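You operate a simulated robot arm through the tools that you are given. There is no shell and no other tool. Be economical: measure what you need, move in short steps, check, and stop when the job is done.

The job below is to be done with a simulated robot arm. You get a single attempt, and the scene is never put back.

JOB
Set the lane gauge to 20 mm with its block and lock it.
Fine: the block goes back. Set down upright: what you pick out.

It is judged by the outcome, as a careful person would: the job done as asked, and still so three seconds after it is handed in. It fails if anything else is knocked over, pushed out of place, dropped, spilled or broken.

ROBOT AND FRAMES
A 6-joint arm with a two-finger parallel gripper, fixed in place. Base frame: the origin is at the foot of the arm, x ahead of it, y to its left, z up; the work surface is at about z = 820. Lengths are in mm, angles in degrees, forces in N, time in s.
With the tool pointing down near the work surface it reaches from about 260 to 680 mm from the base axis. Its first joint turns from -66.0 to 66.0 degrees. Payload 2.9 kg.
The TCP is the grasp point between the finger pads, 30 mm short of the fingertips. In the tool frame z runs along the fingers and y along their closing line. Largest opening 110 mm; finger width 20, thickness 10; the body of the gripper, 48 by 112 mm, starts 55 mm behind the TCP.
Orientation is told as [roll, pitch, yaw] about the base's x, y, z axes, in that order, counted from this pose: with the fingers straight down and closing along the base's y, the tool's x points along the base's -x, its y along +y and its z along -z.

CONTROLS
- The arm moves only by the tool servo_tool. Its argument "rows" is a list of rows, each a list of 2 entries, a list of its own where there are three numbers: the shift along the tool's x, y, z in cm, then the turn, a rotation vector about the tool's x, y, z in degrees. In form: [[[dx, dy, dz], [rx, ry, rz]], ...]. A call has 1 to 10 rows; each row is the pose to reach, as a shift and turn from the pose commanded when the call began, along the tool's axes at that moment. "hand" is the gripper command, from -1 (fully open) to 1 (shut), values between in proportion, set as the call begins (left out, the last holds). Rows are played at 5 a second. More than 50 mm and 8.6 degrees between two rows, or a gripper value outside its range, and nothing of the call is played. A pose out of reach is approached as far as the arm can. The call stops where the force on the tool passes 70 N (or 10 N more than at its start, if that is more) or the arm is blocked; 0.2 s more then pass. The fingers move at their own pace (about 108 mm/s each) and stop on an object; they squeeze with about 21 N. The grip force told is the motor's: it shows also when the fingers shut on nothing. Time passes only in rows, and 0.2 s behind the last, so rows that repeat a pose let the fingers close. The reply holds the time, the measured pose of the TCP, the force on the tool along the base axes, the opening and the grip force, in the units named above and with some noise, with the torque about the TCP (base axes, N m) and any sound that the robot's microphone picked up.
- Cameras (640 x 400 px; columns grow to the right, rows downward): "scene" is fixed at [71.2, 423.7, 1390.7]; the picture's right is [-0.83, -0.55, 0.00], its down [-0.28, 0.42, -0.86] and it looks along [0.48, -0.72, -0.51] (base axes); focal length 346 px, centre (320, 200). "wrist" rides on the gripper at [72, 17, -103] in the tool frame; the picture's right is [-0.23, 0.97, 0.00], its down [-0.76, -0.18, -0.62] and it looks along [-0.61, -0.14, 0.78] (tool axes); focal length 222 px, centre (320, 200). There is no depth. A picture from a camera that has moved, and an enlarged one, comes with that camera's place and axes in the base frame and with its lens.
- grab_frame(camera): a new picture of that camera. No time passes.
- inspect(camera, box): a new picture of the part [left, top, right, bottom] of that camera's present view, enlarged. No time passes.
- close_job(): hands the job in; it is judged then, once.

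Go step by step. Nothing tells you positions but the pictures and the camera data: compare them with the known pose of the tool, close in by small moves and look again before you grip or let go. The budget is 120 turns and 68 pictures, counting those below and the enlarged ones. Unless the task says otherwise, let go and move clear before handing in, and close with one line.

The tools are called after ">>>" as name(argument=value, ...) on one line, values as JSON. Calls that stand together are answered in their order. servo_tool: Moves the arm, as the interface text tells. Its arguments: {"type":"object","properties":{"rows":{"type":"array","items":{"type":"array"}},"hand":{"type":"number"}},"required":["rows"]} The other tools are called the same way: grab_frame (camera) takes a picture; inspect (camera, box) takes an enlarged picture of a part of a camera's view; close_job () hands the job in.

At the start:

```text
time_s: 0.0
tcp_pos: [376.5, -138.0, 1110.3]
orientation: [0.0, 0.0, 0.0]
wrist_force: [0.0, 0.8, 0.4]
moment: [0.02, -0.02, -0.03]
finger_gap: 109.9
grip_force: 0.1
```

scene: 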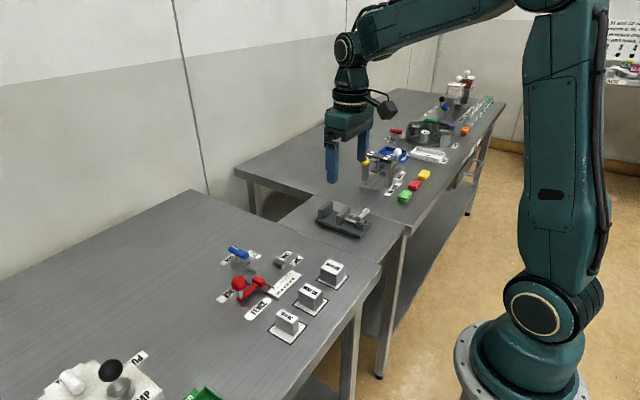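
wrist: 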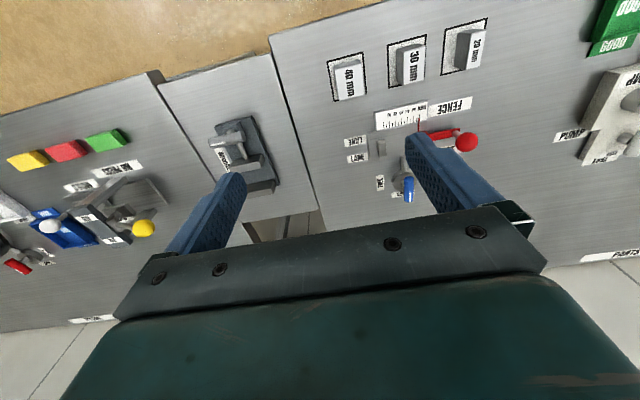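

I see a table with a slide, a ruler, a red and a blue knob, and three labelled blocks. I'll enlarge those areas to read the labels first.

>>> inspect(camera="scene", box=[200, 230, 360, 350])

>>> inspect(camera="wrist", box=[310, 10, 510, 210])

>>> inspect(camera="scene", box=[300, 120, 460, 250])

```text
3.33 times, centred on (280, 290) of scene
camera zoom: at [71.2, 423.7, 1390.7], right [-0.83, -0.55, 0.0], down [-0.28, 0.42, -0.86], along [0.48, -0.72, -0.51], focal length 1155 px, centre (453, -100)
```

zoom: 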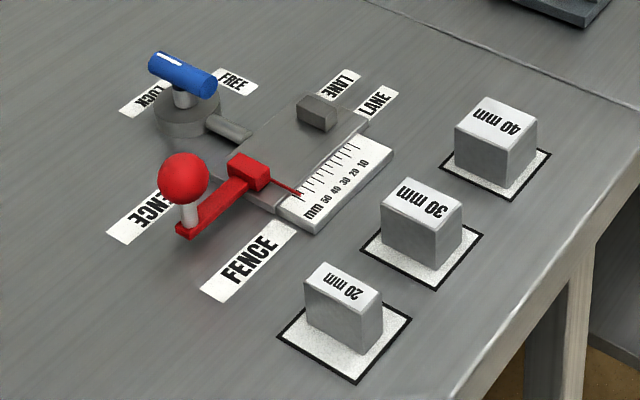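

```text
2.00 times, centred on (410, 110) of wrist
camera zoom: at [303.5, -121.2, 1213.9], right [0.23, 0.97, 0.0], down [0.76, -0.18, 0.62], along [0.61, -0.14, -0.78], focal length 444 px, centre (140, 380)
```

zoom: 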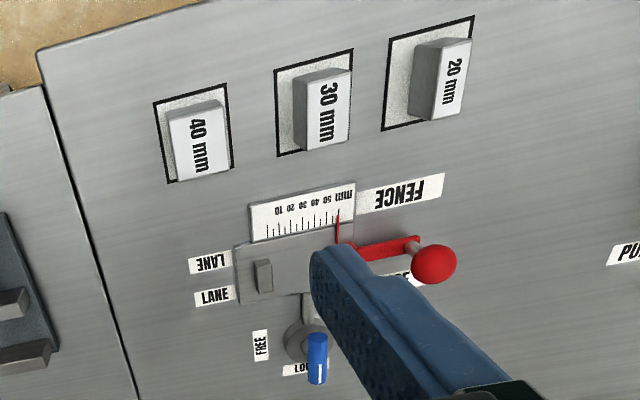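

```text
3.08 times, centred on (380, 185) of scene
camera zoom: at [71.2, 423.7, 1390.7], right [-0.83, -0.55, 0.0], down [-0.28, 0.42, -0.86], along [0.48, -0.72, -0.51], focal length 1066 px, centre (135, 246)
```

zoom: 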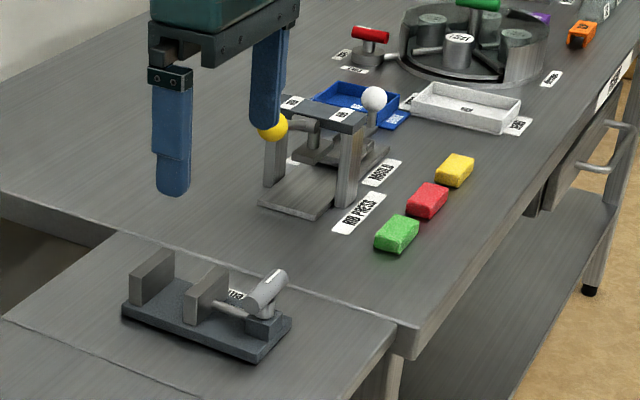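

The gauge has a lane stop at about (497,-45), a red fence with a ball handle at y≈20..76, and a blue lock lever near (583,-5). The 20 mm block is at about (383,71). I'll move closer for a better look.

>>> servo_tool(rows=[[[0, 4.5, 2], [0, 0, 0]], [[0, 9, 4], [0, 0, 0]], [[0, 13.5, 6], [0, 0, 0]], [[0, 18, 8], [0, 0, 0]], [[0, 20.9, 10], [0, 0, 0]], [[0, 20.9, 10], [0, 0, 0]]], hand=-1)

>>> grab_frame(camera="wrist")

>>> inspect(camera="scene", box=[210, 230, 310, 330])

```text
time_s: 1.4
tcp_pos: [376.9, 70.4, 1011.6]
orientation: [0.0, 0.0, 0.0]
wrist_force: [-0.8, -0.2, -0.3]
moment: [0.03, 0.04, -0.02]
finger_gap: 110.0
grip_force: 0.1
```

```text
62 pictures are left
camera wrist: at [303.8, 88.7, 1115.4], right [0.23, 0.97, 0.0], down [0.76, -0.18, 0.62], along [0.61, -0.14, -0.78], focal length 222 px, centre (320, 200)
```

wrist: 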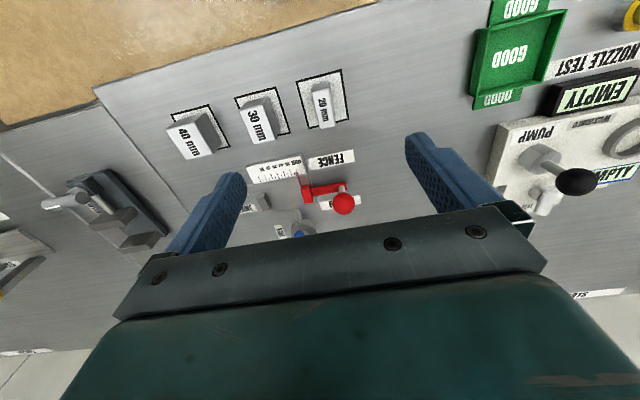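

```text
4.00 times, centred on (260, 280) of scene
camera zoom: at [71.2, 423.7, 1390.7], right [-0.83, -0.55, 0.0], down [-0.28, 0.42, -0.86], along [0.48, -0.72, -0.51], focal length 1386 px, centre (560, -120)
```

zoom: 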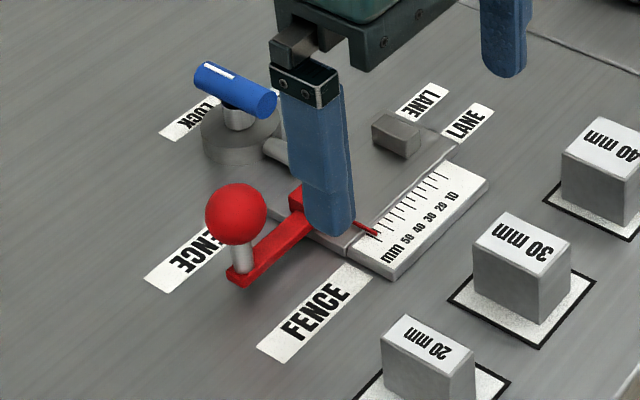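

The fingers hide part of the gauge. I'll enlarge the block from here, then move forward over the gauge.

>>> inspect(camera="wrist", box=[240, 60, 370, 150])

>>> servo_tool(rows=[[[-4, -2, 0], [0, 0, 0]], [[-8, -4, 0], [0, 0, 0]], [[-12, -6, 0], [0, 0, 0]], [[-16, -7, 0], [0, 0, 0]], [[-16, -7, 0], [0, 0, 0]]])

>>> inspect(camera="wrist", box=[220, 20, 420, 180])

```text
4.44 times, centred on (305, 105) of wrist
camera zoom: at [303.8, 88.7, 1115.4], right [0.23, 0.97, 0.0], down [0.76, -0.18, 0.62], along [0.61, -0.14, -0.78], focal length 987 px, centre (387, 622)
```

zoom: 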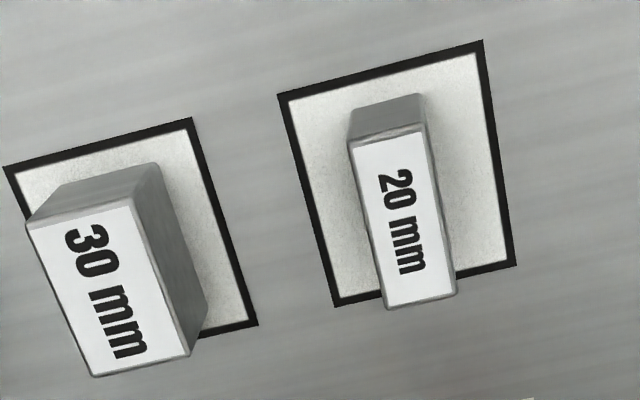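

```text
time_s: 2.6
tcp_pos: [536.9, 3.0, 1012.8]
orientation: [0.0, 0.0, 0.0]
wrist_force: [0.5, 0.8, 1.3]
moment: [0.02, -0.01, -0.01]
finger_gap: 109.8
grip_force: 0.0
```

```text
2.50 times, centred on (320, 100) of wrist
camera zoom: at [464.8, 19.6, 1115.6], right [0.23, 0.97, 0.0], down [0.76, -0.18, 0.62], along [0.61, -0.14, -0.78], focal length 555 px, centre (320, 450)
```

zoom: 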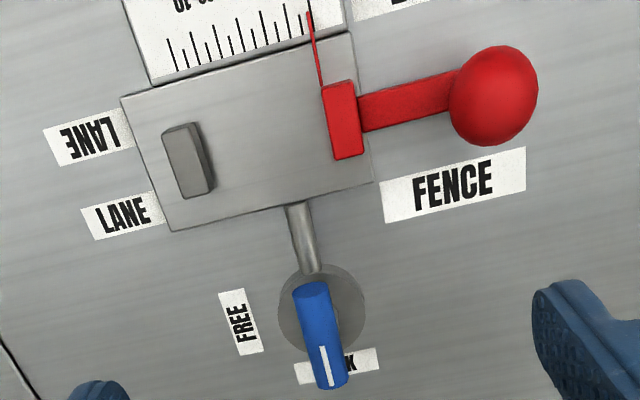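

The lever's white stripe points to LOCK, so I must turn it to FREE first, a quarter turn clockwise from above. I take the bar to be centred near (589,-9,867). I'll go above it and check alignment.

>>> servo_tool(rows=[[[-2.6, -0.6, 2], [0, 0, 0]], [[-5.2, -1.2, 4.5], [0, 0, 0]], [[-5.2, -1.2, 8], [0, 0, 0]], [[-5.2, -1.2, 8], [0, 0, 0]]], hand=0.0)

>>> inspect(camera="wrist", box=[220, 60, 420, 220])

>>> inspect(camera="scene", box=[200, 210, 300, 310])

```text
time_s: 3.6
tcp_pos: [588.6, -11.2, 930.0]
orientation: [0.0, 0.0, 0.0]
wrist_force: [-0.3, -0.4, -0.3]
moment: [-0.02, -0.03, 0.02]
finger_gap: 55.2
grip_force: 0.0
```

```text
2.50 times, centred on (320, 140) of wrist
camera zoom: at [515.6, 6.7, 1034.1], right [0.23, 0.97, 0.0], down [0.76, -0.18, 0.62], along [0.61, -0.14, -0.78], focal length 555 px, centre (320, 350)
```

zoom: 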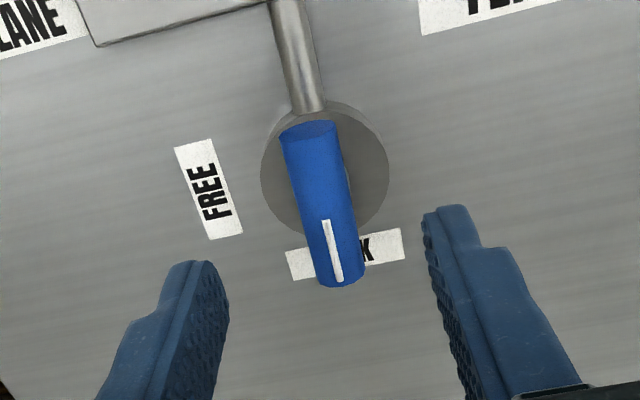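

```text
4.00 times, centred on (250, 260) of scene
camera zoom: at [71.2, 423.7, 1390.7], right [-0.83, -0.55, 0.0], down [-0.28, 0.42, -0.86], along [0.48, -0.72, -0.51], focal length 1386 px, centre (600, -40)
```

zoom: 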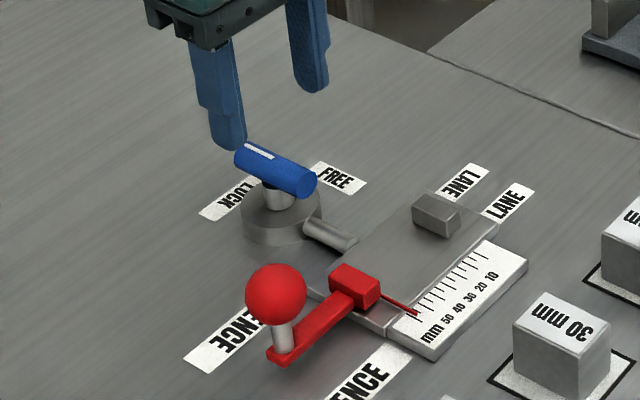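

The bar is aligned under the tool to about 1 mm. I'll descend so that the fingers straddle it, then close.

>>> servo_tool(rows=[[[0, 0.1, 2], [0, 0, 0]], [[0, 0.1, 4], [0, 0, 0]], [[0, 0.1, 5.2], [0, 0, 0]], [[0, 0.1, 5.2], [0, 0, 0]]])

>>> inspect(camera="scene", box=[200, 210, 300, 310])

>>> servo_tool(rows=[[[0, 0, 0], [0, 0, 0]], [[0, 0, 0], [0, 0, 0]], [[0, 0, 0], [0, 0, 0]]], hand=1)

```text
time_s: 4.6
tcp_pos: [588.9, -9.9, 878.6]
orientation: [0.0, 0.1, 0.0]
wrist_force: [-0.2, -0.7, -0.3]
moment: [0.0, 0.0, -0.01]
finger_gap: 55.1
grip_force: 0.0
```

```text
4.00 times, centred on (250, 260) of scene
camera zoom: at [71.2, 423.7, 1390.7], right [-0.83, -0.55, 0.0], down [-0.28, 0.42, -0.86], along [0.48, -0.72, -0.51], focal length 1386 px, centre (600, -40)
```

zoom: 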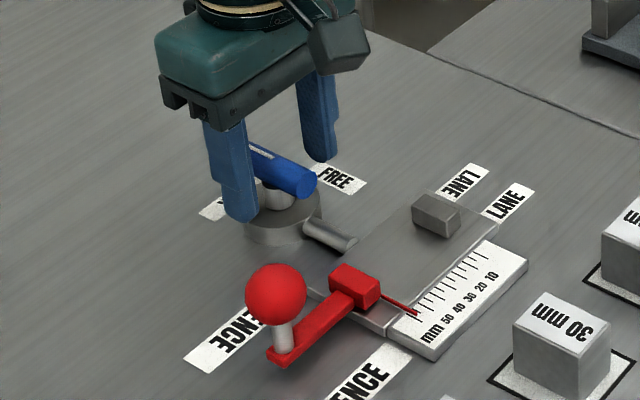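

```text
time_s: 5.4
tcp_pos: [588.8, -10.1, 878.7]
orientation: [0.1, 0.0, 0.0]
wrist_force: [-0.4, 4.2, -1.6]
moment: [0.12, -0.28, 0.02]
finger_gap: 17.9
grip_force: 44.4
```

The bar is gripped (17.9 mm) with little side force. I'll turn it clockwise part of the way and watch the force.

>>> servo_tool(rows=[[[0, 0.1, 0], [0, 0, 8]], [[0, 0.1, 0], [0, 0, 16]], [[0, 0.1, 0], [0, 0, 24]], [[0, 0.1, 0], [0, 0, 32]], [[0, 0.1, 0], [0, 0, 40]], [[0, 0.1, 0], [0, 0, 40]]])

>>> inspect(camera="wrist", box=[220, 60, 420, 220])

>>> inspect(camera="scene", box=[200, 210, 300, 310])

```text
time_s: 6.8
tcp_pos: [589.9, -7.0, 878.4]
orientation: [0.2, 0.0, -39.7]
wrist_force: [3.0, 23.7, -0.8]
moment: [0.75, 0.2, 0.06]
finger_gap: 18.0
grip_force: 45.5
```

```text
2.50 times, centred on (320, 140) of wrist
camera zoom: at [543.9, 52.7, 981.8], right [0.8, 0.6, 0.0], down [0.47, -0.62, 0.62], along [0.38, -0.49, -0.78], focal length 555 px, centre (320, 350)
```

zoom: 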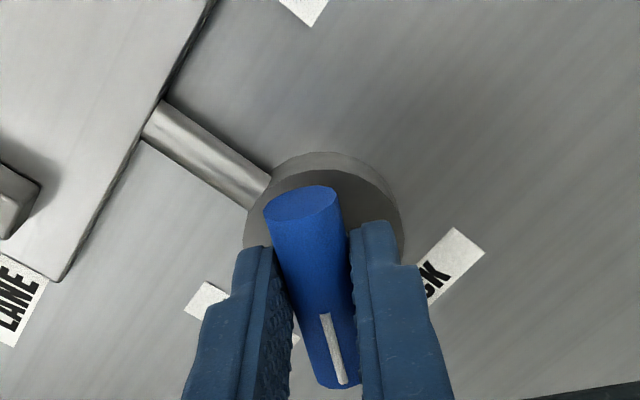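

```text
4.00 times, centred on (250, 260) of scene
camera zoom: at [71.3, 424.3, 1390.5], right [-0.83, -0.55, 0.0], down [-0.28, 0.42, -0.86], along [0.48, -0.72, -0.51], focal length 1386 px, centre (600, -40)
```

zoom: 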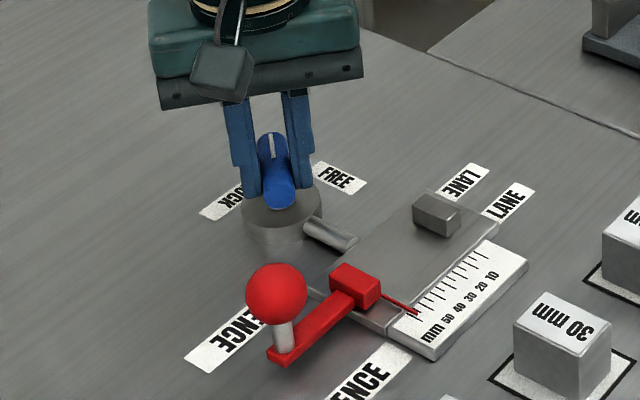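

It turns smoothly, but the side force shows that the axis is 2–3 mm further in +y. I'll correct for that and continue the turn.

>>> servo_tool(rows=[[[0.19, 0.23, 0], [0, 0, 0]], [[0.19, 0.23, 0], [0, 0, 8]], [[0.19, 0.23, 0], [0, 0, 16]], [[0.19, 0.23, 0], [0, 0, 24]], [[0.19, 0.23, 0], [0, 0, 32]], [[0.19, 0.23, 0], [0, 0, 40]], [[0.19, 0.23, 0], [0, 0, 40]]])

```text
time_s: 8.4
tcp_pos: [592.2, -5.0, 878.7]
orientation: [0.6, -0.1, -79.8]
wrist_force: [33.3, 20.6, -14.9]
moment: [-0.29, -0.7, 0.15]
finger_gap: 17.7
grip_force: 45.7
```

The side force grew in x too, so I'll relieve it by shifting toward the true axis and then finish the last 10 degrees.

>>> servo_tool(rows=[[[0.18, 0.44, 0], [0, 0, 0]], [[0.18, 0.44, 0], [0, 0, 5]], [[0.18, 0.44, 0], [0, 0, 10]], [[0.18, 0.44, 0], [0, 0, 10]]])

>>> inspect(camera="scene", box=[200, 210, 300, 310])

```text
time_s: 9.4
tcp_pos: [593.6, -4.4, 878.1]
orientation: [0.0, -0.1, -90.3]
wrist_force: [8.8, -2.8, 0.4]
moment: [0.3, -0.27, 0.41]
finger_gap: 17.8
grip_force: 44.6
```

```text
4.00 times, centred on (250, 260) of scene
camera zoom: at [71.4, 423.6, 1390.7], right [-0.83, -0.55, 0.0], down [-0.28, 0.42, -0.86], along [0.48, -0.72, -0.51], focal length 1386 px, centre (600, -40)
```

zoom: 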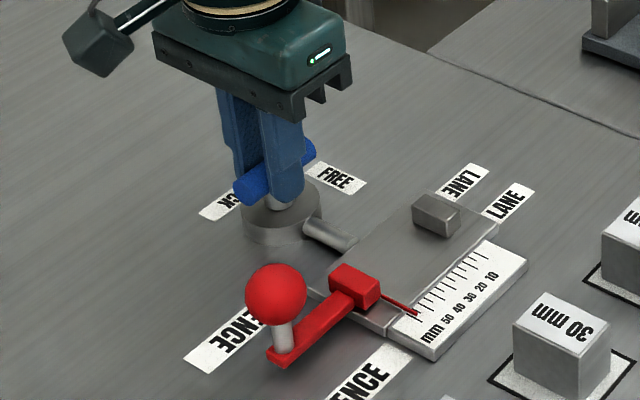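

The lever is turned and torque is building at its end. I'll release, rise and check its position.

>>> servo_tool(rows=[[[0, 0, 0], [0, 0, 0]], [[0, 0, 0], [0, 0, 0]], [[0, 0, -3], [0, 0, 0]], [[0, 0, -7], [0, 0, 0]], [[0, 0, -7], [0, 0, 0]]], hand=0.3)

>>> grab_frame(camera="wrist")

```text
time_s: 10.6
tcp_pos: [591.2, -1.8, 949.0]
orientation: [0.0, 0.1, -90.1]
wrist_force: [-1.0, -0.2, -0.4]
moment: [0.0, -0.04, -0.01]
finger_gap: 38.5
grip_force: 0.1
```

```text
52 pictures are left
camera wrist: at [608.5, 70.5, 1051.2], right [0.97, -0.23, 0.0], down [-0.18, -0.76, 0.62], along [-0.14, -0.61, -0.78], focal length 222 px, centre (320, 200)
```

wrist: 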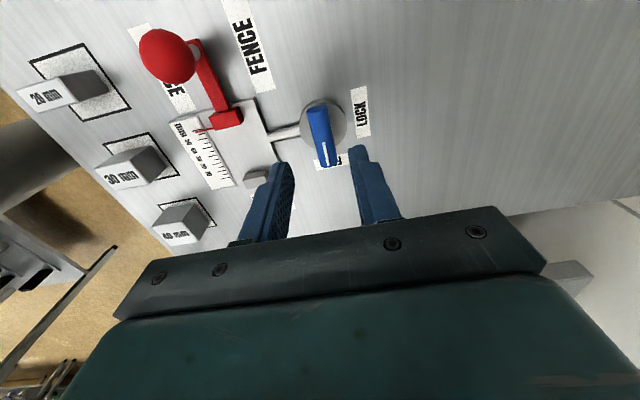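

The lever now points at FREE, and its pivot is at about (594.5,-4.5). Next I'll go above the 20 mm block, turning back to yaw 0.

>>> servo_tool(rows=[[[0.8, -2.1, -1], [0, 0, -8.5]], [[1.6, -4.2, -1], [0, 0, -17]], [[2.4, -6.3, -1], [0, 0, -25.5]], [[3.2, -8.4, -1], [0, 0, -34]], [[4, -10.5, -1], [0, 0, -42.5]], [[4.8, -12.6, -1], [0, 0, -51]], [[5.6, -14.7, -1], [0, 0, -59.5]], [[6.4, -16.8, -1], [0, 0, -68]], [[7.2, -18.9, -1], [0, 0, -76.5]], [[7.6, -21.1, -1], [0, 0, -85]]])

>>> servo_tool(rows=[[[0, 0, 0], [0, 0, -4.9]], [[0, 0, 0], [0, 0, -4.9]]])

>>> inspect(camera="wrist", box=[220, 60, 420, 220])

>>> inspect(camera="scene", box=[230, 250, 350, 350])

```text
time_s: 12.8
tcp_pos: [381.9, 72.5, 958.2]
orientation: [0.0, -0.1, -4.8]
wrist_force: [0.0, -0.7, -0.3]
moment: [0.02, 0.0, 0.04]
finger_gap: 38.3
grip_force: 0.0
```

```text
time_s: 13.4
tcp_pos: [381.1, 72.2, 958.6]
orientation: [0.0, 0.0, 0.0]
wrist_force: [-0.4, -0.6, 0.2]
moment: [-0.04, 0.01, 0.05]
finger_gap: 38.5
grip_force: 0.1
```

```text
2.50 times, centred on (320, 140) of wrist
camera zoom: at [308.6, 90.0, 1061.3], right [0.23, 0.97, 0.0], down [0.76, -0.18, 0.62], along [0.61, -0.14, -0.78], focal length 555 px, centre (320, 350)
```

zoom: 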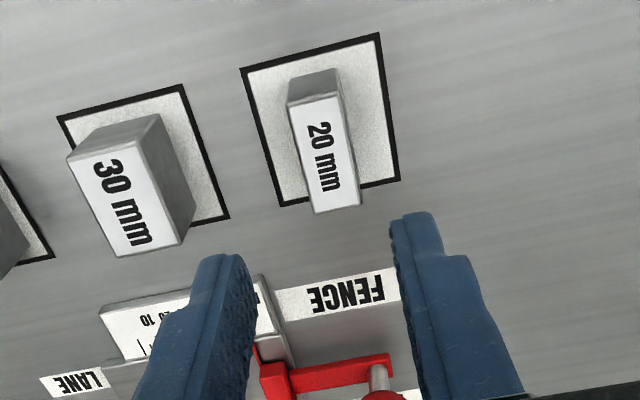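

```text
4.00 times, centred on (290, 300) of scene
camera zoom: at [71.2, 423.7, 1390.7], right [-0.83, -0.55, 0.0], down [-0.28, 0.42, -0.86], along [0.48, -0.72, -0.51], focal length 1386 px, centre (440, -200)
```

zoom: 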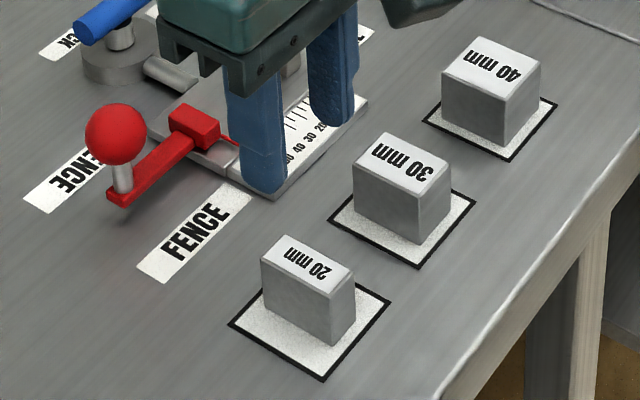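

The block is centred on its pad at about (380,74.7), with its top at about 858. I'll descend to hold only its upper part, with the fingertips about 20 mm above the table, so the fingers later clear the stop and fence.

>>> servo_tool(rows=[[[0.1, 0.24, 3], [0, 0, 0]], [[0.1, 0.24, 6], [0, 0, 0]], [[0.1, 0.24, 6], [0, 0, 0]]])

>>> inspect(camera="wrist", box=[220, 60, 420, 220])

```text
time_s: 14.2
tcp_pos: [380.6, 75.0, 898.7]
orientation: [0.0, 0.0, -0.1]
wrist_force: [-0.1, 0.6, 0.4]
moment: [0.0, 0.0, -0.01]
finger_gap: 38.3
grip_force: 0.0
```

```text
2.50 times, centred on (320, 140) of wrist
camera zoom: at [307.6, 92.3, 1002.6], right [0.23, 0.97, 0.0], down [0.76, -0.18, 0.62], along [0.61, -0.14, -0.78], focal length 555 px, centre (320, 350)
```

zoom: 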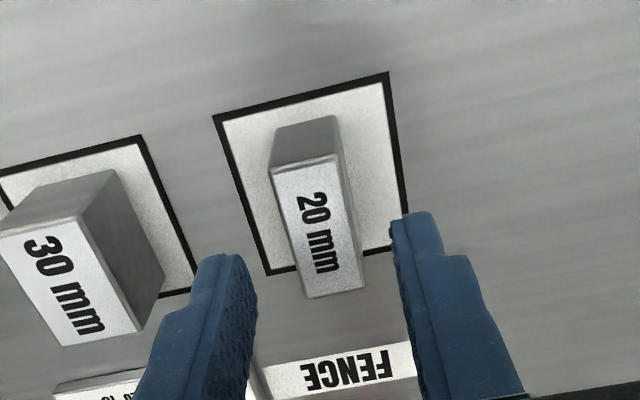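

The block is well centred between the fingers. I'll lower the last part and grip.

>>> servo_tool(rows=[[[0.2, 0, 1.5], [0, 0, 0]], [[0.2, 0, 2.8], [0, 0, 0]], [[0.2, 0, 2.8], [0, 0, 0]]])

>>> servo_tool(rows=[[[0, 0, 0], [0, 0, 0]], [[0, 0, 0], [0, 0, 0]], [[0, 0, 0], [0, 0, 0]]], hand=1)

>>> inspect(camera="scene", box=[230, 250, 350, 350])

```text
time_s: 15.0
tcp_pos: [379.0, 74.7, 870.4]
orientation: [0.0, 0.0, -0.2]
wrist_force: [-0.7, 0.5, -0.2]
moment: [0.04, -0.03, -0.02]
finger_gap: 38.3
grip_force: 0.0
```

```text
time_s: 15.8
tcp_pos: [378.8, 75.1, 869.9]
orientation: [0.1, 0.1, 0.0]
wrist_force: [-0.6, -0.7, -1.0]
moment: [0.0, 0.06, 0.0]
finger_gap: 19.3
grip_force: 20.7
```

```text
4.00 times, centred on (290, 300) of scene
camera zoom: at [71.2, 423.7, 1390.7], right [-0.83, -0.55, 0.0], down [-0.28, 0.42, -0.86], along [0.48, -0.72, -0.51], focal length 1386 px, centre (440, -200)
```

zoom: 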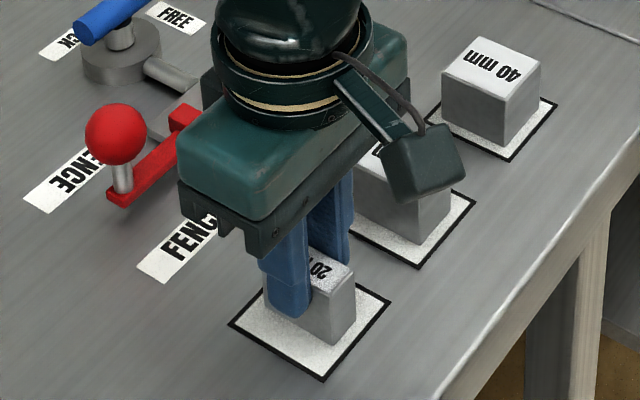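

The block is held (19.3 mm reading). I'll lift it straight up and carry it above the gap between stop and fence, about (504,-26).

>>> servo_tool(rows=[[[0, 0, -3], [0, 0, 0]], [[0, 0, -6], [0, 0, 0]], [[0, 0, -9], [0, 0, 0]], [[-3, -2.5, -9], [0, 0, 0]], [[-6, -5, -9], [0, 0, 0]], [[-9, -7.5, -9], [0, 0, 0]], [[-12.5, -10.1, -9], [0, 0, 0]], [[-12.5, -10.1, -6.5], [0, 0, 0]], [[-12.5, -10.1, -6.5], [0, 0, 0]]])

>>> inspect(camera="wrist", box=[220, 60, 420, 220])

>>> inspect(camera="scene", box=[210, 220, 310, 300])

```text
time_s: 17.8
tcp_pos: [503.3, -28.0, 934.9]
orientation: [0.1, 0.0, -0.1]
wrist_force: [0.4, 0.9, -1.7]
moment: [0.04, 0.03, 0.02]
finger_gap: 19.3
grip_force: 21.0
```

```text
2.50 times, centred on (320, 140) of wrist
camera zoom: at [430.7, -11.1, 1038.0], right [0.23, 0.97, 0.0], down [0.76, -0.18, 0.62], along [0.61, -0.14, -0.78], focal length 555 px, centre (320, 350)
```

zoom: 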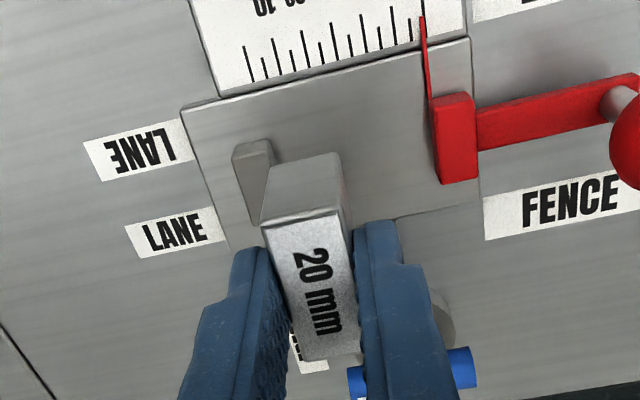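

```text
5.00 times, centred on (260, 260) of scene
camera zoom: at [71.3, 423.7, 1390.7], right [-0.83, -0.55, 0.0], down [-0.28, 0.42, -0.86], along [0.48, -0.72, -0.51], focal length 1732 px, centre (620, -100)
```

zoom: 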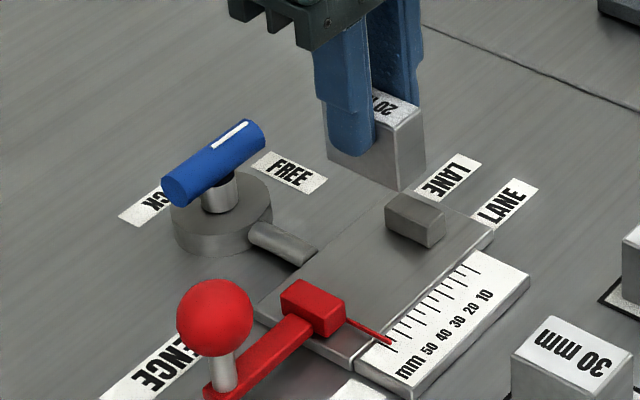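

The block is above the gap, about 4 mm clear of the stop. I'll shift 2.5 mm toward the fence and descend to just above the plate.

>>> servo_tool(rows=[[[0, 0.25, 2], [0, 0, 0]], [[0, 0.25, 4.4], [0, 0, 0]], [[0, 0.25, 4.4], [0, 0, 0]]])

>>> inspect(camera="wrist", box=[220, 60, 420, 220])

>>> inspect(camera="scene", box=[210, 220, 310, 300])

```text
time_s: 18.6
tcp_pos: [504.1, -26.9, 889.7]
orientation: [0.1, 0.1, -0.1]
wrist_force: [0.3, -0.8, -1.5]
moment: [0.0, 0.0, 0.01]
finger_gap: 19.4
grip_force: 21.3
```

```text
2.50 times, centred on (320, 140) of wrist
camera zoom: at [431.3, -8.6, 993.9], right [0.23, 0.97, 0.0], down [0.76, -0.18, 0.62], along [0.61, -0.14, -0.78], focal length 555 px, centre (320, 350)
```

zoom: 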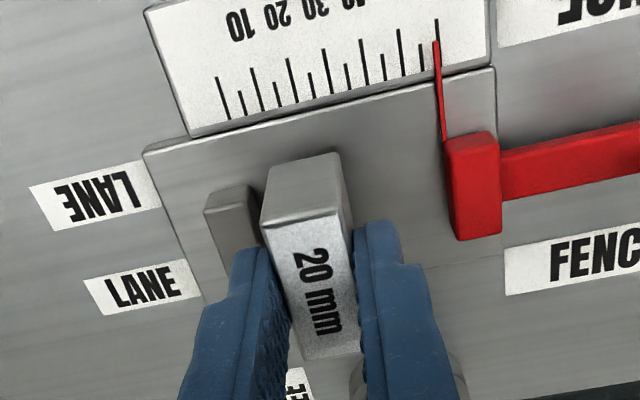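

```text
5.00 times, centred on (260, 260) of scene
camera zoom: at [71.2, 423.7, 1390.7], right [-0.83, -0.55, 0.0], down [-0.28, 0.42, -0.86], along [0.48, -0.72, -0.51], focal length 1732 px, centre (620, -100)
```

zoom: 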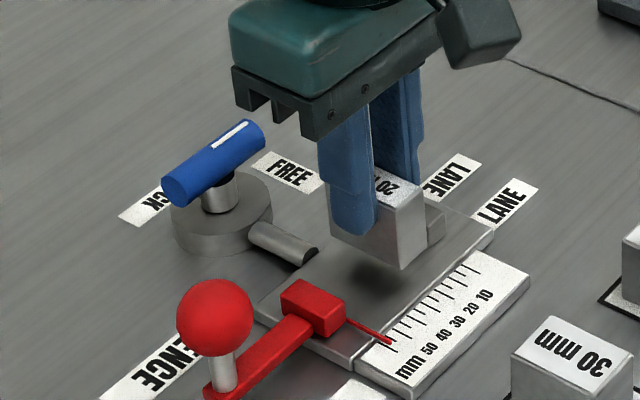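

The block is between stop and fence and about to land on the plate. I'll lower it in small steps until contact.

>>> servo_tool(rows=[[[0, 0, 0.6], [0, 0, 0]], [[0, 0, 0.8], [0, 0, 0]], [[0, 0, 0.8], [0, 0, 0]]])

>>> servo_tool(rows=[[[0, 0, 0.15], [0, 0, 0]], [[0, 0, 0.15], [0, 0, 0]]])

>>> servo_tool(rows=[[[0, 0, 0.15], [0, 0, 0]], [[0, 0, 0.15], [0, 0, 0]]])

```text
time_s: 19.4
tcp_pos: [503.5, -24.4, 882.4]
orientation: [0.0, 0.0, -0.1]
wrist_force: [-0.4, 0.3, -1.3]
moment: [0.02, -0.01, -0.01]
finger_gap: 19.2
grip_force: 20.9
```

```text
time_s: 20.0
tcp_pos: [503.3, -24.1, 880.6]
orientation: [-0.1, -0.1, -0.1]
wrist_force: [-0.3, 0.2, -0.9]
moment: [-0.04, -0.03, 0.03]
finger_gap: 18.9
grip_force: 21.2
```

```text
time_s: 20.6
tcp_pos: [503.3, -24.7, 880.0]
orientation: [0.1, 0.0, -0.2]
wrist_force: [0.4, -0.3, -1.5]
moment: [-0.02, 0.01, -0.01]
finger_gap: 19.2
grip_force: 21.5
```

>>> servo_tool(rows=[[[0, 0, 0.15], [0, 0, 0]], [[0, 0, 0.15], [0, 0, 0]]])

>>> inspect(camera="scene", box=[240, 230, 320, 290])

```text
time_s: 21.2
tcp_pos: [503.5, -23.9, 879.6]
orientation: [0.0, 0.0, -0.1]
wrist_force: [0.3, -0.8, -1.0]
moment: [-0.03, 0.02, 0.03]
finger_gap: 19.4
grip_force: 21.3
```

```text
6.67 times, centred on (280, 260) of scene
camera zoom: at [71.2, 423.7, 1390.7], right [-0.83, -0.55, 0.0], down [-0.28, 0.42, -0.86], along [0.48, -0.72, -0.51], focal length 2310 px, centre (587, -200)
```

zoom: 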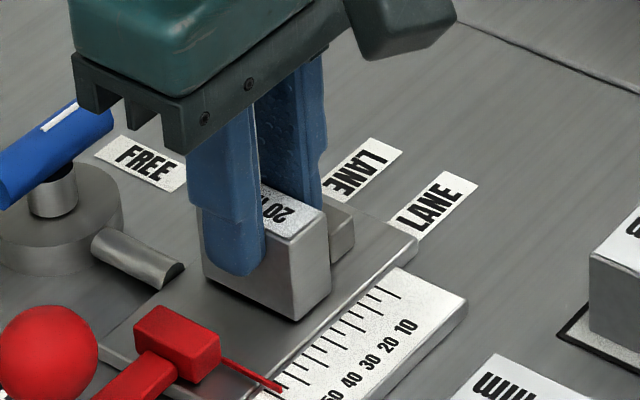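

There is no contact yet, so I'll keep lowering in small steps.

>>> servo_tool(rows=[[[0, 0, 0.1], [0, 0, 0]], [[0, 0, 0.1], [0, 0, 0]]])

>>> servo_tool(rows=[[[0, 0, 0.1], [0, 0, 0]], [[0, 0, 0.1], [0, 0, 0]]])

```text
time_s: 21.8
tcp_pos: [503.3, -24.6, 877.3]
orientation: [0.0, 0.0, -0.1]
wrist_force: [-0.8, 0.2, -0.1]
moment: [0.01, 0.02, -0.01]
finger_gap: 19.4
grip_force: 21.3
```

```text
time_s: 22.4
tcp_pos: [503.0, -26.0, 879.0]
orientation: [0.1, -0.1, -0.1]
wrist_force: [-5.3, 1.0, 14.6]
moment: [-0.01, 0.29, -0.07]
finger_gap: 19.6
grip_force: 21.0
```

There is contact with the plate (about 15 N up). I'll ease up slightly, open a little and rise.

>>> servo_tool(rows=[[[0, 0, -0.08], [0, 0, 0]], [[0, 0, -0.08], [0, 0, 0]]])

>>> servo_tool(rows=[[[0, 0, 0], [0, 0, 0]], [[0, 0, 0], [0, 0, 0]], [[0, 0, -2], [0, 0, 0]], [[0, 0, -5], [0, 0, 0]], [[0, 0, -8], [0, 0, 0]], [[0, 0, -8], [0, 0, 0]]], hand=0.4)

>>> inspect(camera="wrist", box=[220, 20, 470, 220])

>>> inspect(camera="scene", box=[210, 220, 310, 300])

```text
time_s: 23.0
tcp_pos: [502.5, -25.6, 877.2]
orientation: [0.0, 0.0, -0.1]
wrist_force: [-1.2, -0.7, 11.3]
moment: [-0.05, 0.02, 0.0]
finger_gap: 19.4
grip_force: 21.7
```

```text
time_s: 24.4
tcp_pos: [502.4, -25.8, 957.9]
orientation: [0.1, 0.0, -0.2]
wrist_force: [0.0, -1.0, 0.4]
moment: [-0.02, 0.01, -0.02]
finger_gap: 33.0
grip_force: 0.0
```

```text
2.00 times, centred on (345, 120) of wrist
camera zoom: at [430.3, -8.1, 1061.1], right [0.23, 0.97, 0.0], down [0.76, -0.18, 0.62], along [0.61, -0.14, -0.78], focal length 444 px, centre (270, 360)
```

zoom: 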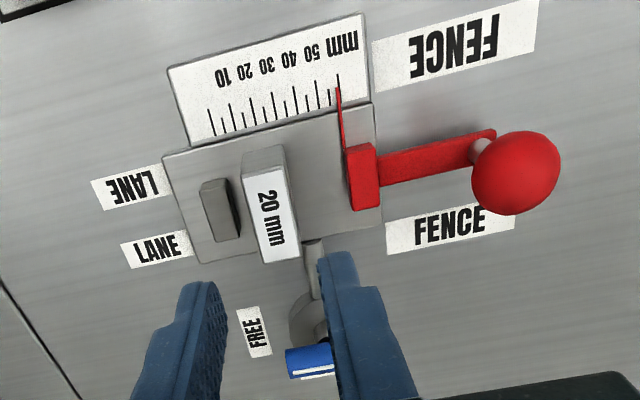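

```text
5.00 times, centred on (260, 260) of scene
camera zoom: at [71.2, 423.7, 1390.7], right [-0.83, -0.55, 0.0], down [-0.28, 0.42, -0.86], along [0.48, -0.72, -0.51], focal length 1732 px, centre (620, -100)
```

zoom: 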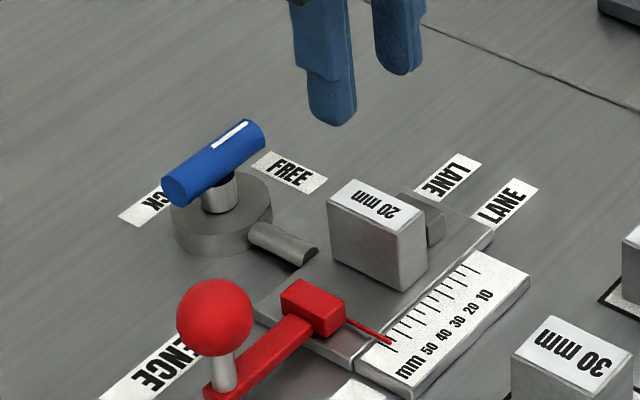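

The block stands between stop and fence. The ball is at about (502,74.5,882) with radius 15. I'll go above it with the fingers open wider and check.

>>> servo_tool(rows=[[[0, 3.5, 0], [0, 0, 0]], [[0, 7, 0], [0, 0, 0]], [[0, 10, 0], [0, 0, 0]], [[0, 10, 1], [0, 0, 0]], [[0, 10, 1], [0, 0, 0]]], hand=-0.1)

>>> inspect(camera="wrist", box=[220, 60, 420, 220])

```text
time_s: 25.6
tcp_pos: [502.2, 74.8, 947.7]
orientation: [-0.1, 0.0, -0.2]
wrist_force: [0.3, -0.2, 0.0]
moment: [-0.01, -0.02, -0.01]
finger_gap: 60.4
grip_force: 0.1
```

```text
2.50 times, centred on (320, 140) of wrist
camera zoom: at [429.5, 92.9, 1051.4], right [0.23, 0.97, 0.0], down [0.76, -0.18, 0.62], along [0.61, -0.14, -0.78], focal length 555 px, centre (320, 350)
```

zoom: 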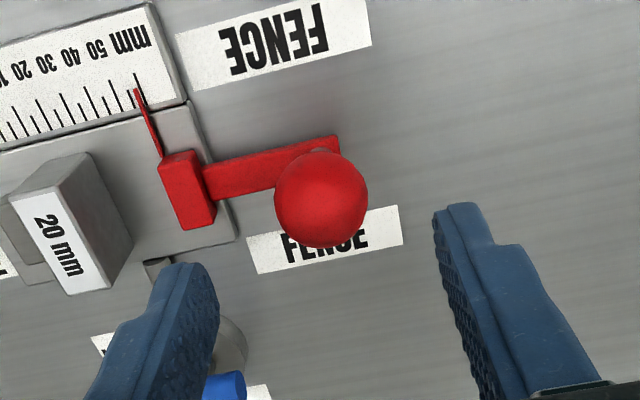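

The ball is centred under the tool. I'll descend and grip it.

>>> servo_tool(rows=[[[0, 0, 3], [0, 0, 0]], [[0, 0, 5], [0, 0, 0]], [[0, 0, 6.1], [0, 0, 0]], [[0, 0, 6.1], [0, 0, 0]]])

>>> servo_tool(rows=[[[0, 0, 0], [0, 0, 0]], [[0, 0, 0], [0, 0, 0]], [[0, 0, 0], [0, 0, 0]]], hand=1)

```text
time_s: 26.6
tcp_pos: [503.4, 76.1, 887.6]
orientation: [0.0, 0.0, -0.1]
wrist_force: [-0.6, 0.2, 0.5]
moment: [0.02, -0.01, -0.01]
finger_gap: 60.4
grip_force: 0.1
```

```text
time_s: 27.4
tcp_pos: [502.9, 75.0, 886.9]
orientation: [0.0, 0.1, -0.3]
wrist_force: [0.8, -9.0, -2.3]
moment: [-0.17, -0.08, -0.05]
finger_gap: 31.6
grip_force: 45.0
```

The ball is held. I'll slide the fence toward the block in short steps, watching the force.

>>> servo_tool(rows=[[[0, -0.7, 0], [0, 0, 0]], [[0, -1.4, 0], [0, 0, 0]], [[0, -2.0, 0], [0, 0, 0]], [[0, -2.5, 0], [0, 0, 0]], [[0, -2.5, 0], [0, 0, 0]]])

>>> inspect(camera="scene", box=[210, 220, 310, 300])

```text
time_s: 28.6
tcp_pos: [501.5, 51.5, 887.8]
orientation: [0.0, 0.0, -0.2]
wrist_force: [-3.9, 0.8, 17.0]
moment: [0.04, 0.4, 0.19]
finger_gap: 31.5
grip_force: 45.0
```

```text
5.00 times, centred on (260, 260) of scene
camera zoom: at [70.9, 423.7, 1390.7], right [-0.83, -0.55, 0.0], down [-0.28, 0.42, -0.86], along [0.48, -0.72, -0.51], focal length 1732 px, centre (620, -100)
```

zoom: 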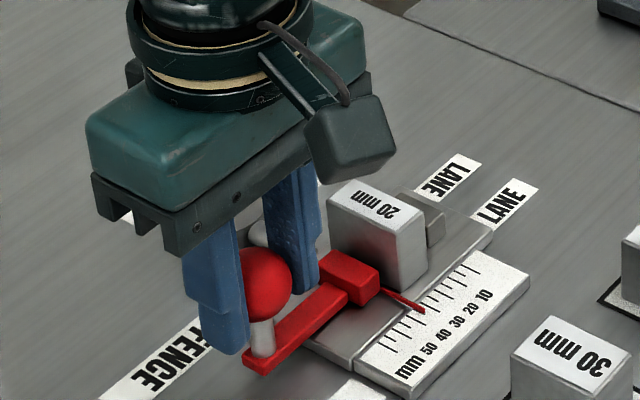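

The fence slides freely. I'll keep going in small steps toward contact with block and stop.

>>> servo_tool(rows=[[[0, -0.3, 0], [0, 0, 0]], [[0, -0.6, 0], [0, 0, 0]], [[0, -0.8, 0], [0, 0, 0]], [[0, -0.8, 0], [0, 0, 0]]])

>>> servo_tool(rows=[[[0, -0.15, 0], [0, 0, 0]], [[0, -0.3, 0], [0, 0, 0]], [[0, -0.3, 0], [0, 0, 0]]])

>>> inspect(camera="scene", box=[220, 220, 320, 300])

```text
time_s: 29.6
tcp_pos: [502.1, 42.0, 886.9]
orientation: [0.0, 0.0, -0.1]
wrist_force: [-9.9, 0.5, 29.4]
moment: [0.03, 0.14, -0.08]
finger_gap: 31.4
grip_force: 44.7
```

```text
time_s: 30.4
tcp_pos: [502.0, 40.0, 887.4]
orientation: [0.1, -0.1, -0.1]
wrist_force: [-11.1, 1.3, 28.8]
moment: [0.09, 0.11, 0.06]
finger_gap: 31.1
grip_force: 44.3
```

```text
5.00 times, centred on (270, 260) of scene
camera zoom: at [70.5, 423.7, 1390.7], right [-0.83, -0.55, 0.0], down [-0.28, 0.42, -0.86], along [0.48, -0.72, -0.51], focal length 1732 px, centre (570, -100)
```

zoom: 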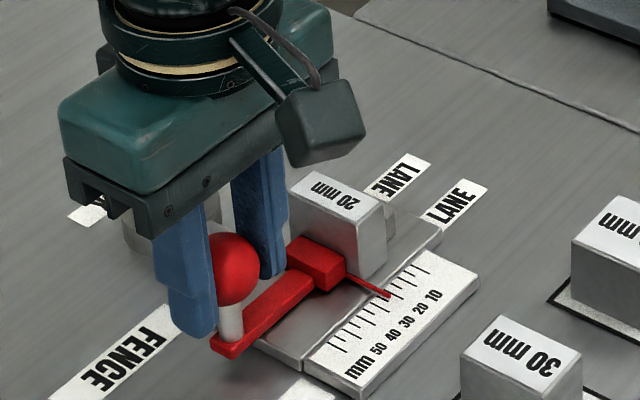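

The fence is almost on the block. I'll relieve the small vertical preload and continue in 1–2 mm steps.

>>> servo_tool(rows=[[[0.1, 0, -0.13], [0, 0, 0]], [[0.1, -0.15, -0.13], [0, 0, 0]], [[0.1, -0.3, -0.13], [0, 0, 0]], [[0.1, -0.3, -0.13], [0, 0, 0]]])

>>> servo_tool(rows=[[[0, -0.1, 0], [0, 0, 0]], [[0, -0.2, 0], [0, 0, 0]], [[0, -0.2, 0], [0, 0, 0]]])

>>> inspect(camera="scene", box=[220, 220, 320, 300])

```text
time_s: 31.4
tcp_pos: [502.2, 37.9, 888.4]
orientation: [0.0, 0.0, -0.1]
wrist_force: [-0.9, 2.5, 7.2]
moment: [0.04, -0.81, -0.06]
finger_gap: 31.4
grip_force: 45.2
```

```text
time_s: 32.2
tcp_pos: [503.2, 36.8, 887.5]
orientation: [0.0, -0.1, 0.1]
wrist_force: [3.1, 18.6, -4.3]
moment: [0.31, -0.55, -0.12]
finger_gap: 31.3
grip_force: 45.1
```

```text
5.00 times, centred on (270, 260) of scene
camera zoom: at [71.3, 424.1, 1390.6], right [-0.83, -0.55, 0.0], down [-0.28, 0.42, -0.86], along [0.48, -0.72, -0.51], focal length 1732 px, centre (570, -100)
```

zoom: 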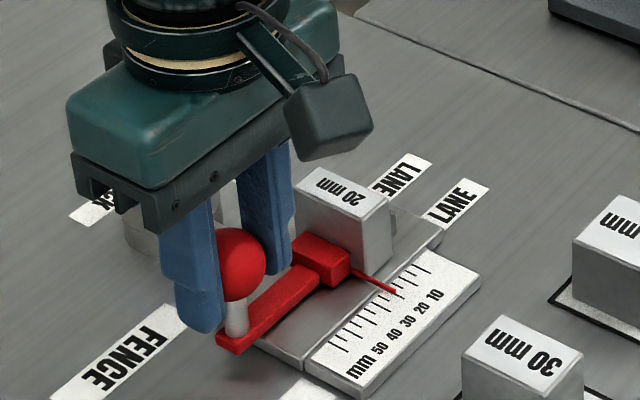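

There is resistance in y (about 19 N). I'll push 1 mm at a time to see whether it is firm.

>>> servo_tool(rows=[[[0, -0.1, 0], [0, 0, 0]], [[0, -0.1, 0], [0, 0, 0]]])

>>> servo_tool(rows=[[[0, -0.1, 0], [0, 0, 0]], [[0, -0.1, 0], [0, 0, 0]]])

>>> inspect(camera="scene", box=[260, 240, 310, 290])

```text
time_s: 32.8
tcp_pos: [502.6, 36.6, 887.7]
orientation: [0.3, 0.0, 0.3]
wrist_force: [2.1, 26.3, -7.4]
moment: [0.27, -0.59, -0.08]
finger_gap: 31.2
grip_force: 45.2
```

```text
time_s: 33.4
tcp_pos: [502.0, 37.1, 886.8]
orientation: [0.4, 0.1, 0.5]
wrist_force: [5.6, 31.9, -4.2]
moment: [0.35, 0.73, -0.11]
finger_gap: 31.4
grip_force: 44.8
```

```text
8.00 times, centred on (285, 265) of scene
camera zoom: at [71.4, 424.5, 1390.4], right [-0.83, -0.55, 0.0], down [-0.28, 0.42, -0.86], along [0.48, -0.72, -0.51], focal length 2772 px, centre (600, -320)
```

zoom: 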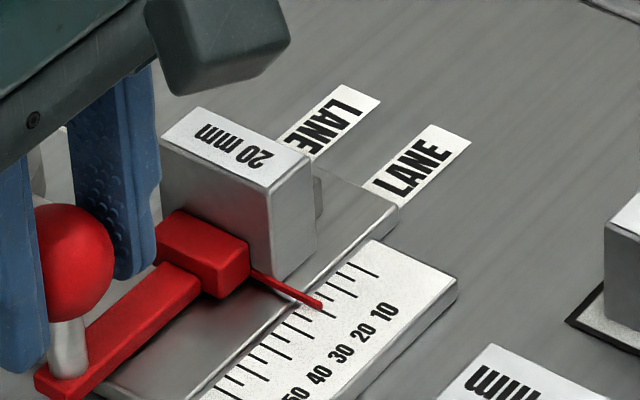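

It is firm against block and stop (force rises, position holds), with the pointer at 20. I'll back off the command to near-zero force, open and rise.

>>> servo_tool(rows=[[[0, 0.1, 0], [0, 0, 0]], [[0, 0.25, 0], [0, 0, 0]], [[0, 0.25, 0], [0, 0, 0]]])

>>> servo_tool(rows=[[[0, 0, 0], [0, 0, 0]], [[0, 0, 0], [0, 0, 0]], [[0, 0, -3], [0, 0, 0]], [[0, 0, -6], [0, 0, 0]], [[0, 0, -9], [0, 0, 0]], [[0, 0, -9], [0, 0, 0]]], hand=0.1)

>>> inspect(camera="scene", box=[260, 240, 310, 290])

>>> inspect(camera="wrist", box=[180, 20, 380, 180])

```text
time_s: 34.2
tcp_pos: [502.0, 37.0, 887.3]
orientation: [0.2, 0.1, 0.2]
wrist_force: [5.1, 22.5, -9.6]
moment: [0.32, 0.03, 0.26]
finger_gap: 31.2
grip_force: 44.5
```

```text
time_s: 35.6
tcp_pos: [502.5, 34.3, 977.8]
orientation: [0.0, 0.0, -0.1]
wrist_force: [-0.4, -0.5, 0.5]
moment: [0.04, 0.03, 0.0]
finger_gap: 49.4
grip_force: 0.0
```

```text
8.00 times, centred on (285, 265) of scene
camera zoom: at [71.2, 423.7, 1390.7], right [-0.83, -0.55, 0.0], down [-0.28, 0.42, -0.86], along [0.48, -0.72, -0.51], focal length 2772 px, centre (600, -320)
```

zoom: 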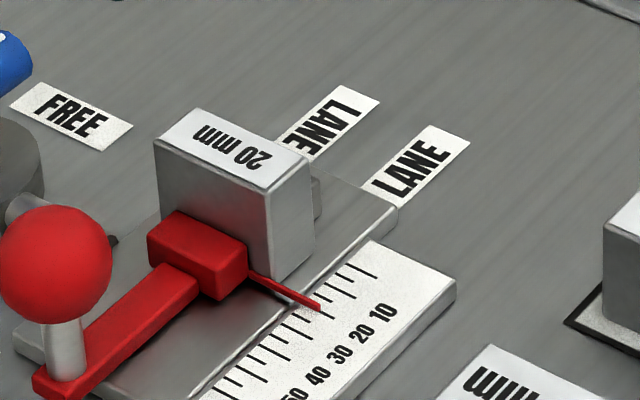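

```text
2.50 times, centred on (280, 100) of wrist
camera zoom: at [429.7, 52.5, 1080.6], right [0.23, 0.97, 0.0], down [0.76, -0.18, 0.62], along [0.61, -0.14, -0.78], focal length 555 px, centre (420, 450)
```

zoom: 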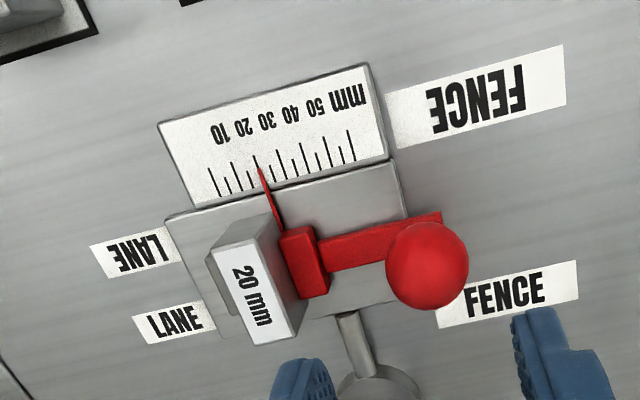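

The pointer sits on the 20 tick. Next I'll go over the lever with the tool turned to yaw -90, ready to lock.

>>> servo_tool(rows=[[[-0.9, -0.4, 0], [0, 0, 8.5]], [[-1.8, -0.8, 0], [0, 0, 17]], [[-2.7, -1.2, 0], [0, 0, 25.5]], [[-3.6, -1.6, 0], [0, 0, 34]], [[-4.5, -2, 0], [0, 0, 42.5]], [[-5.4, -2.4, 0], [0, 0, 51]], [[-6.3, -2.8, 0], [0, 0, 59.5]], [[-7.2, -3.2, 0], [0, 0, 68]], [[-8.2, -3.5, 0], [0, 0, 76.5]], [[-9.2, -3.9, 0], [0, 0, 85]]])

>>> servo_tool(rows=[[[0, 0, 2], [0, 0, 5.1]], [[0, 0, 3.8], [0, 0, 5.1]], [[0, 0, 3.8], [0, 0, 5.1]]])

>>> inspect(camera="wrist", box=[220, 60, 420, 220])

```text
time_s: 37.8
tcp_pos: [594.5, -5.2, 978.8]
orientation: [0.1, 0.0, -85.3]
wrist_force: [-0.2, -0.2, 0.0]
moment: [0.0, 0.03, 0.0]
finger_gap: 49.7
grip_force: 0.0
```

```text
time_s: 38.6
tcp_pos: [593.6, -2.6, 938.8]
orientation: [0.0, 0.0, -90.1]
wrist_force: [0.3, -0.2, 0.0]
moment: [0.0, 0.0, 0.02]
finger_gap: 49.5
grip_force: 0.1
```

```text
2.50 times, centred on (320, 140) of wrist
camera zoom: at [611.3, 69.1, 1043.2], right [0.97, -0.23, 0.0], down [-0.18, -0.76, 0.62], along [-0.14, -0.61, -0.78], focal length 555 px, centre (320, 350)
```

zoom: 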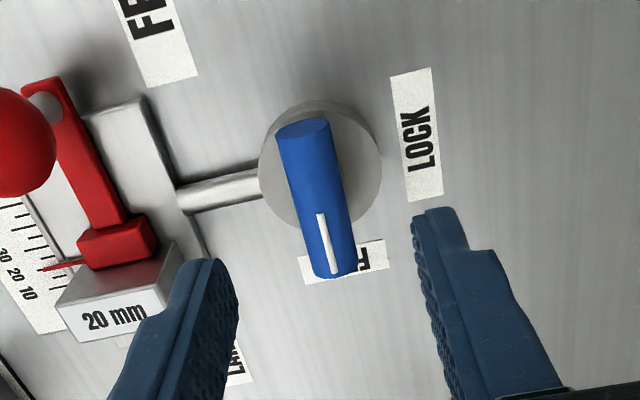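

The lever bar is centred under the tool. I'll descend, grip it, and relieve any side force before turning.

>>> servo_tool(rows=[[[0, 0, 3], [0, 0, 0]], [[0, 0, 5], [0, 0, 0]], [[0, 0, 6.1], [0, 0, 0]], [[0, 0, 6.1], [0, 0, 0]]])

>>> servo_tool(rows=[[[0, 0, 0], [0, 0, 0]], [[0, 0, 0], [0, 0, 0]], [[0, 0, 0], [0, 0, 0]]], hand=1)

```text
time_s: 39.6
tcp_pos: [594.8, -3.6, 878.2]
orientation: [0.0, 0.0, -90.2]
wrist_force: [0.4, -0.5, -0.3]
moment: [0.02, 0.01, 0.01]
finger_gap: 49.3
grip_force: 0.1
```

```text
time_s: 40.4
tcp_pos: [593.1, -3.0, 877.2]
orientation: [-0.4, 0.0, -90.2]
wrist_force: [-23.8, 0.6, 7.5]
moment: [-0.04, 0.26, 0.17]
finger_gap: 17.9
grip_force: 45.1
```

There is some side force toward -x, so I'll shift 1.5 mm that way and turn counter-clockwise.

>>> servo_tool(rows=[[[0, -0.18, 0], [0, 0, 0]], [[0, -0.18, 0], [0, 0, -8]], [[0, -0.18, 0], [0, 0, -16]], [[0, -0.18, 0], [0, 0, -24]], [[0, -0.18, 0], [0, 0, -32]], [[0, -0.18, 0], [0, 0, -32]]])

```text
time_s: 41.8
tcp_pos: [589.5, -4.4, 877.4]
orientation: [-0.4, 0.3, -58.1]
wrist_force: [-23.6, 1.4, -5.4]
moment: [-0.56, 0.09, -0.09]
finger_gap: 18.1
grip_force: 45.4
```

The force pattern shows that the pivot is nearer (593,-9), so the grip point must travel a small arc. I'll follow that arc for the rest of the turn.

>>> servo_tool(rows=[[[0.08, -0.24, 0], [0, 0, 0]], [[0.08, -0.33, 0], [0, 0, -8]], [[0.07, -0.41, 0], [0, 0, -16]], [[0.03, -0.48, 0], [0, 0, -24]], [[0, -0.56, 0], [0, 0, -32]], [[-0.06, -0.63, 0], [0, 0, -40]], [[-0.11, -0.69, 0], [0, 0, -48]], [[-0.11, -0.69, 0], [0, 0, -48]]])

>>> inspect(camera="scene", box=[210, 220, 310, 300])

```text
time_s: 43.6
tcp_pos: [586.9, -8.5, 876.8]
orientation: [0.0, 0.1, -10.1]
wrist_force: [-0.6, 1.6, -26.4]
moment: [-0.09, -0.59, 0.02]
finger_gap: 17.7
grip_force: 44.9
```

```text
5.00 times, centred on (260, 260) of scene
camera zoom: at [71.7, 423.7, 1390.7], right [-0.83, -0.55, 0.0], down [-0.28, 0.42, -0.86], along [0.48, -0.72, -0.51], focal length 1732 px, centre (620, -100)
```

zoom: 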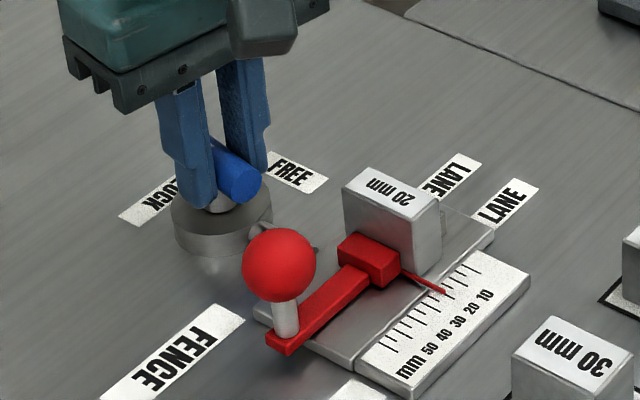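

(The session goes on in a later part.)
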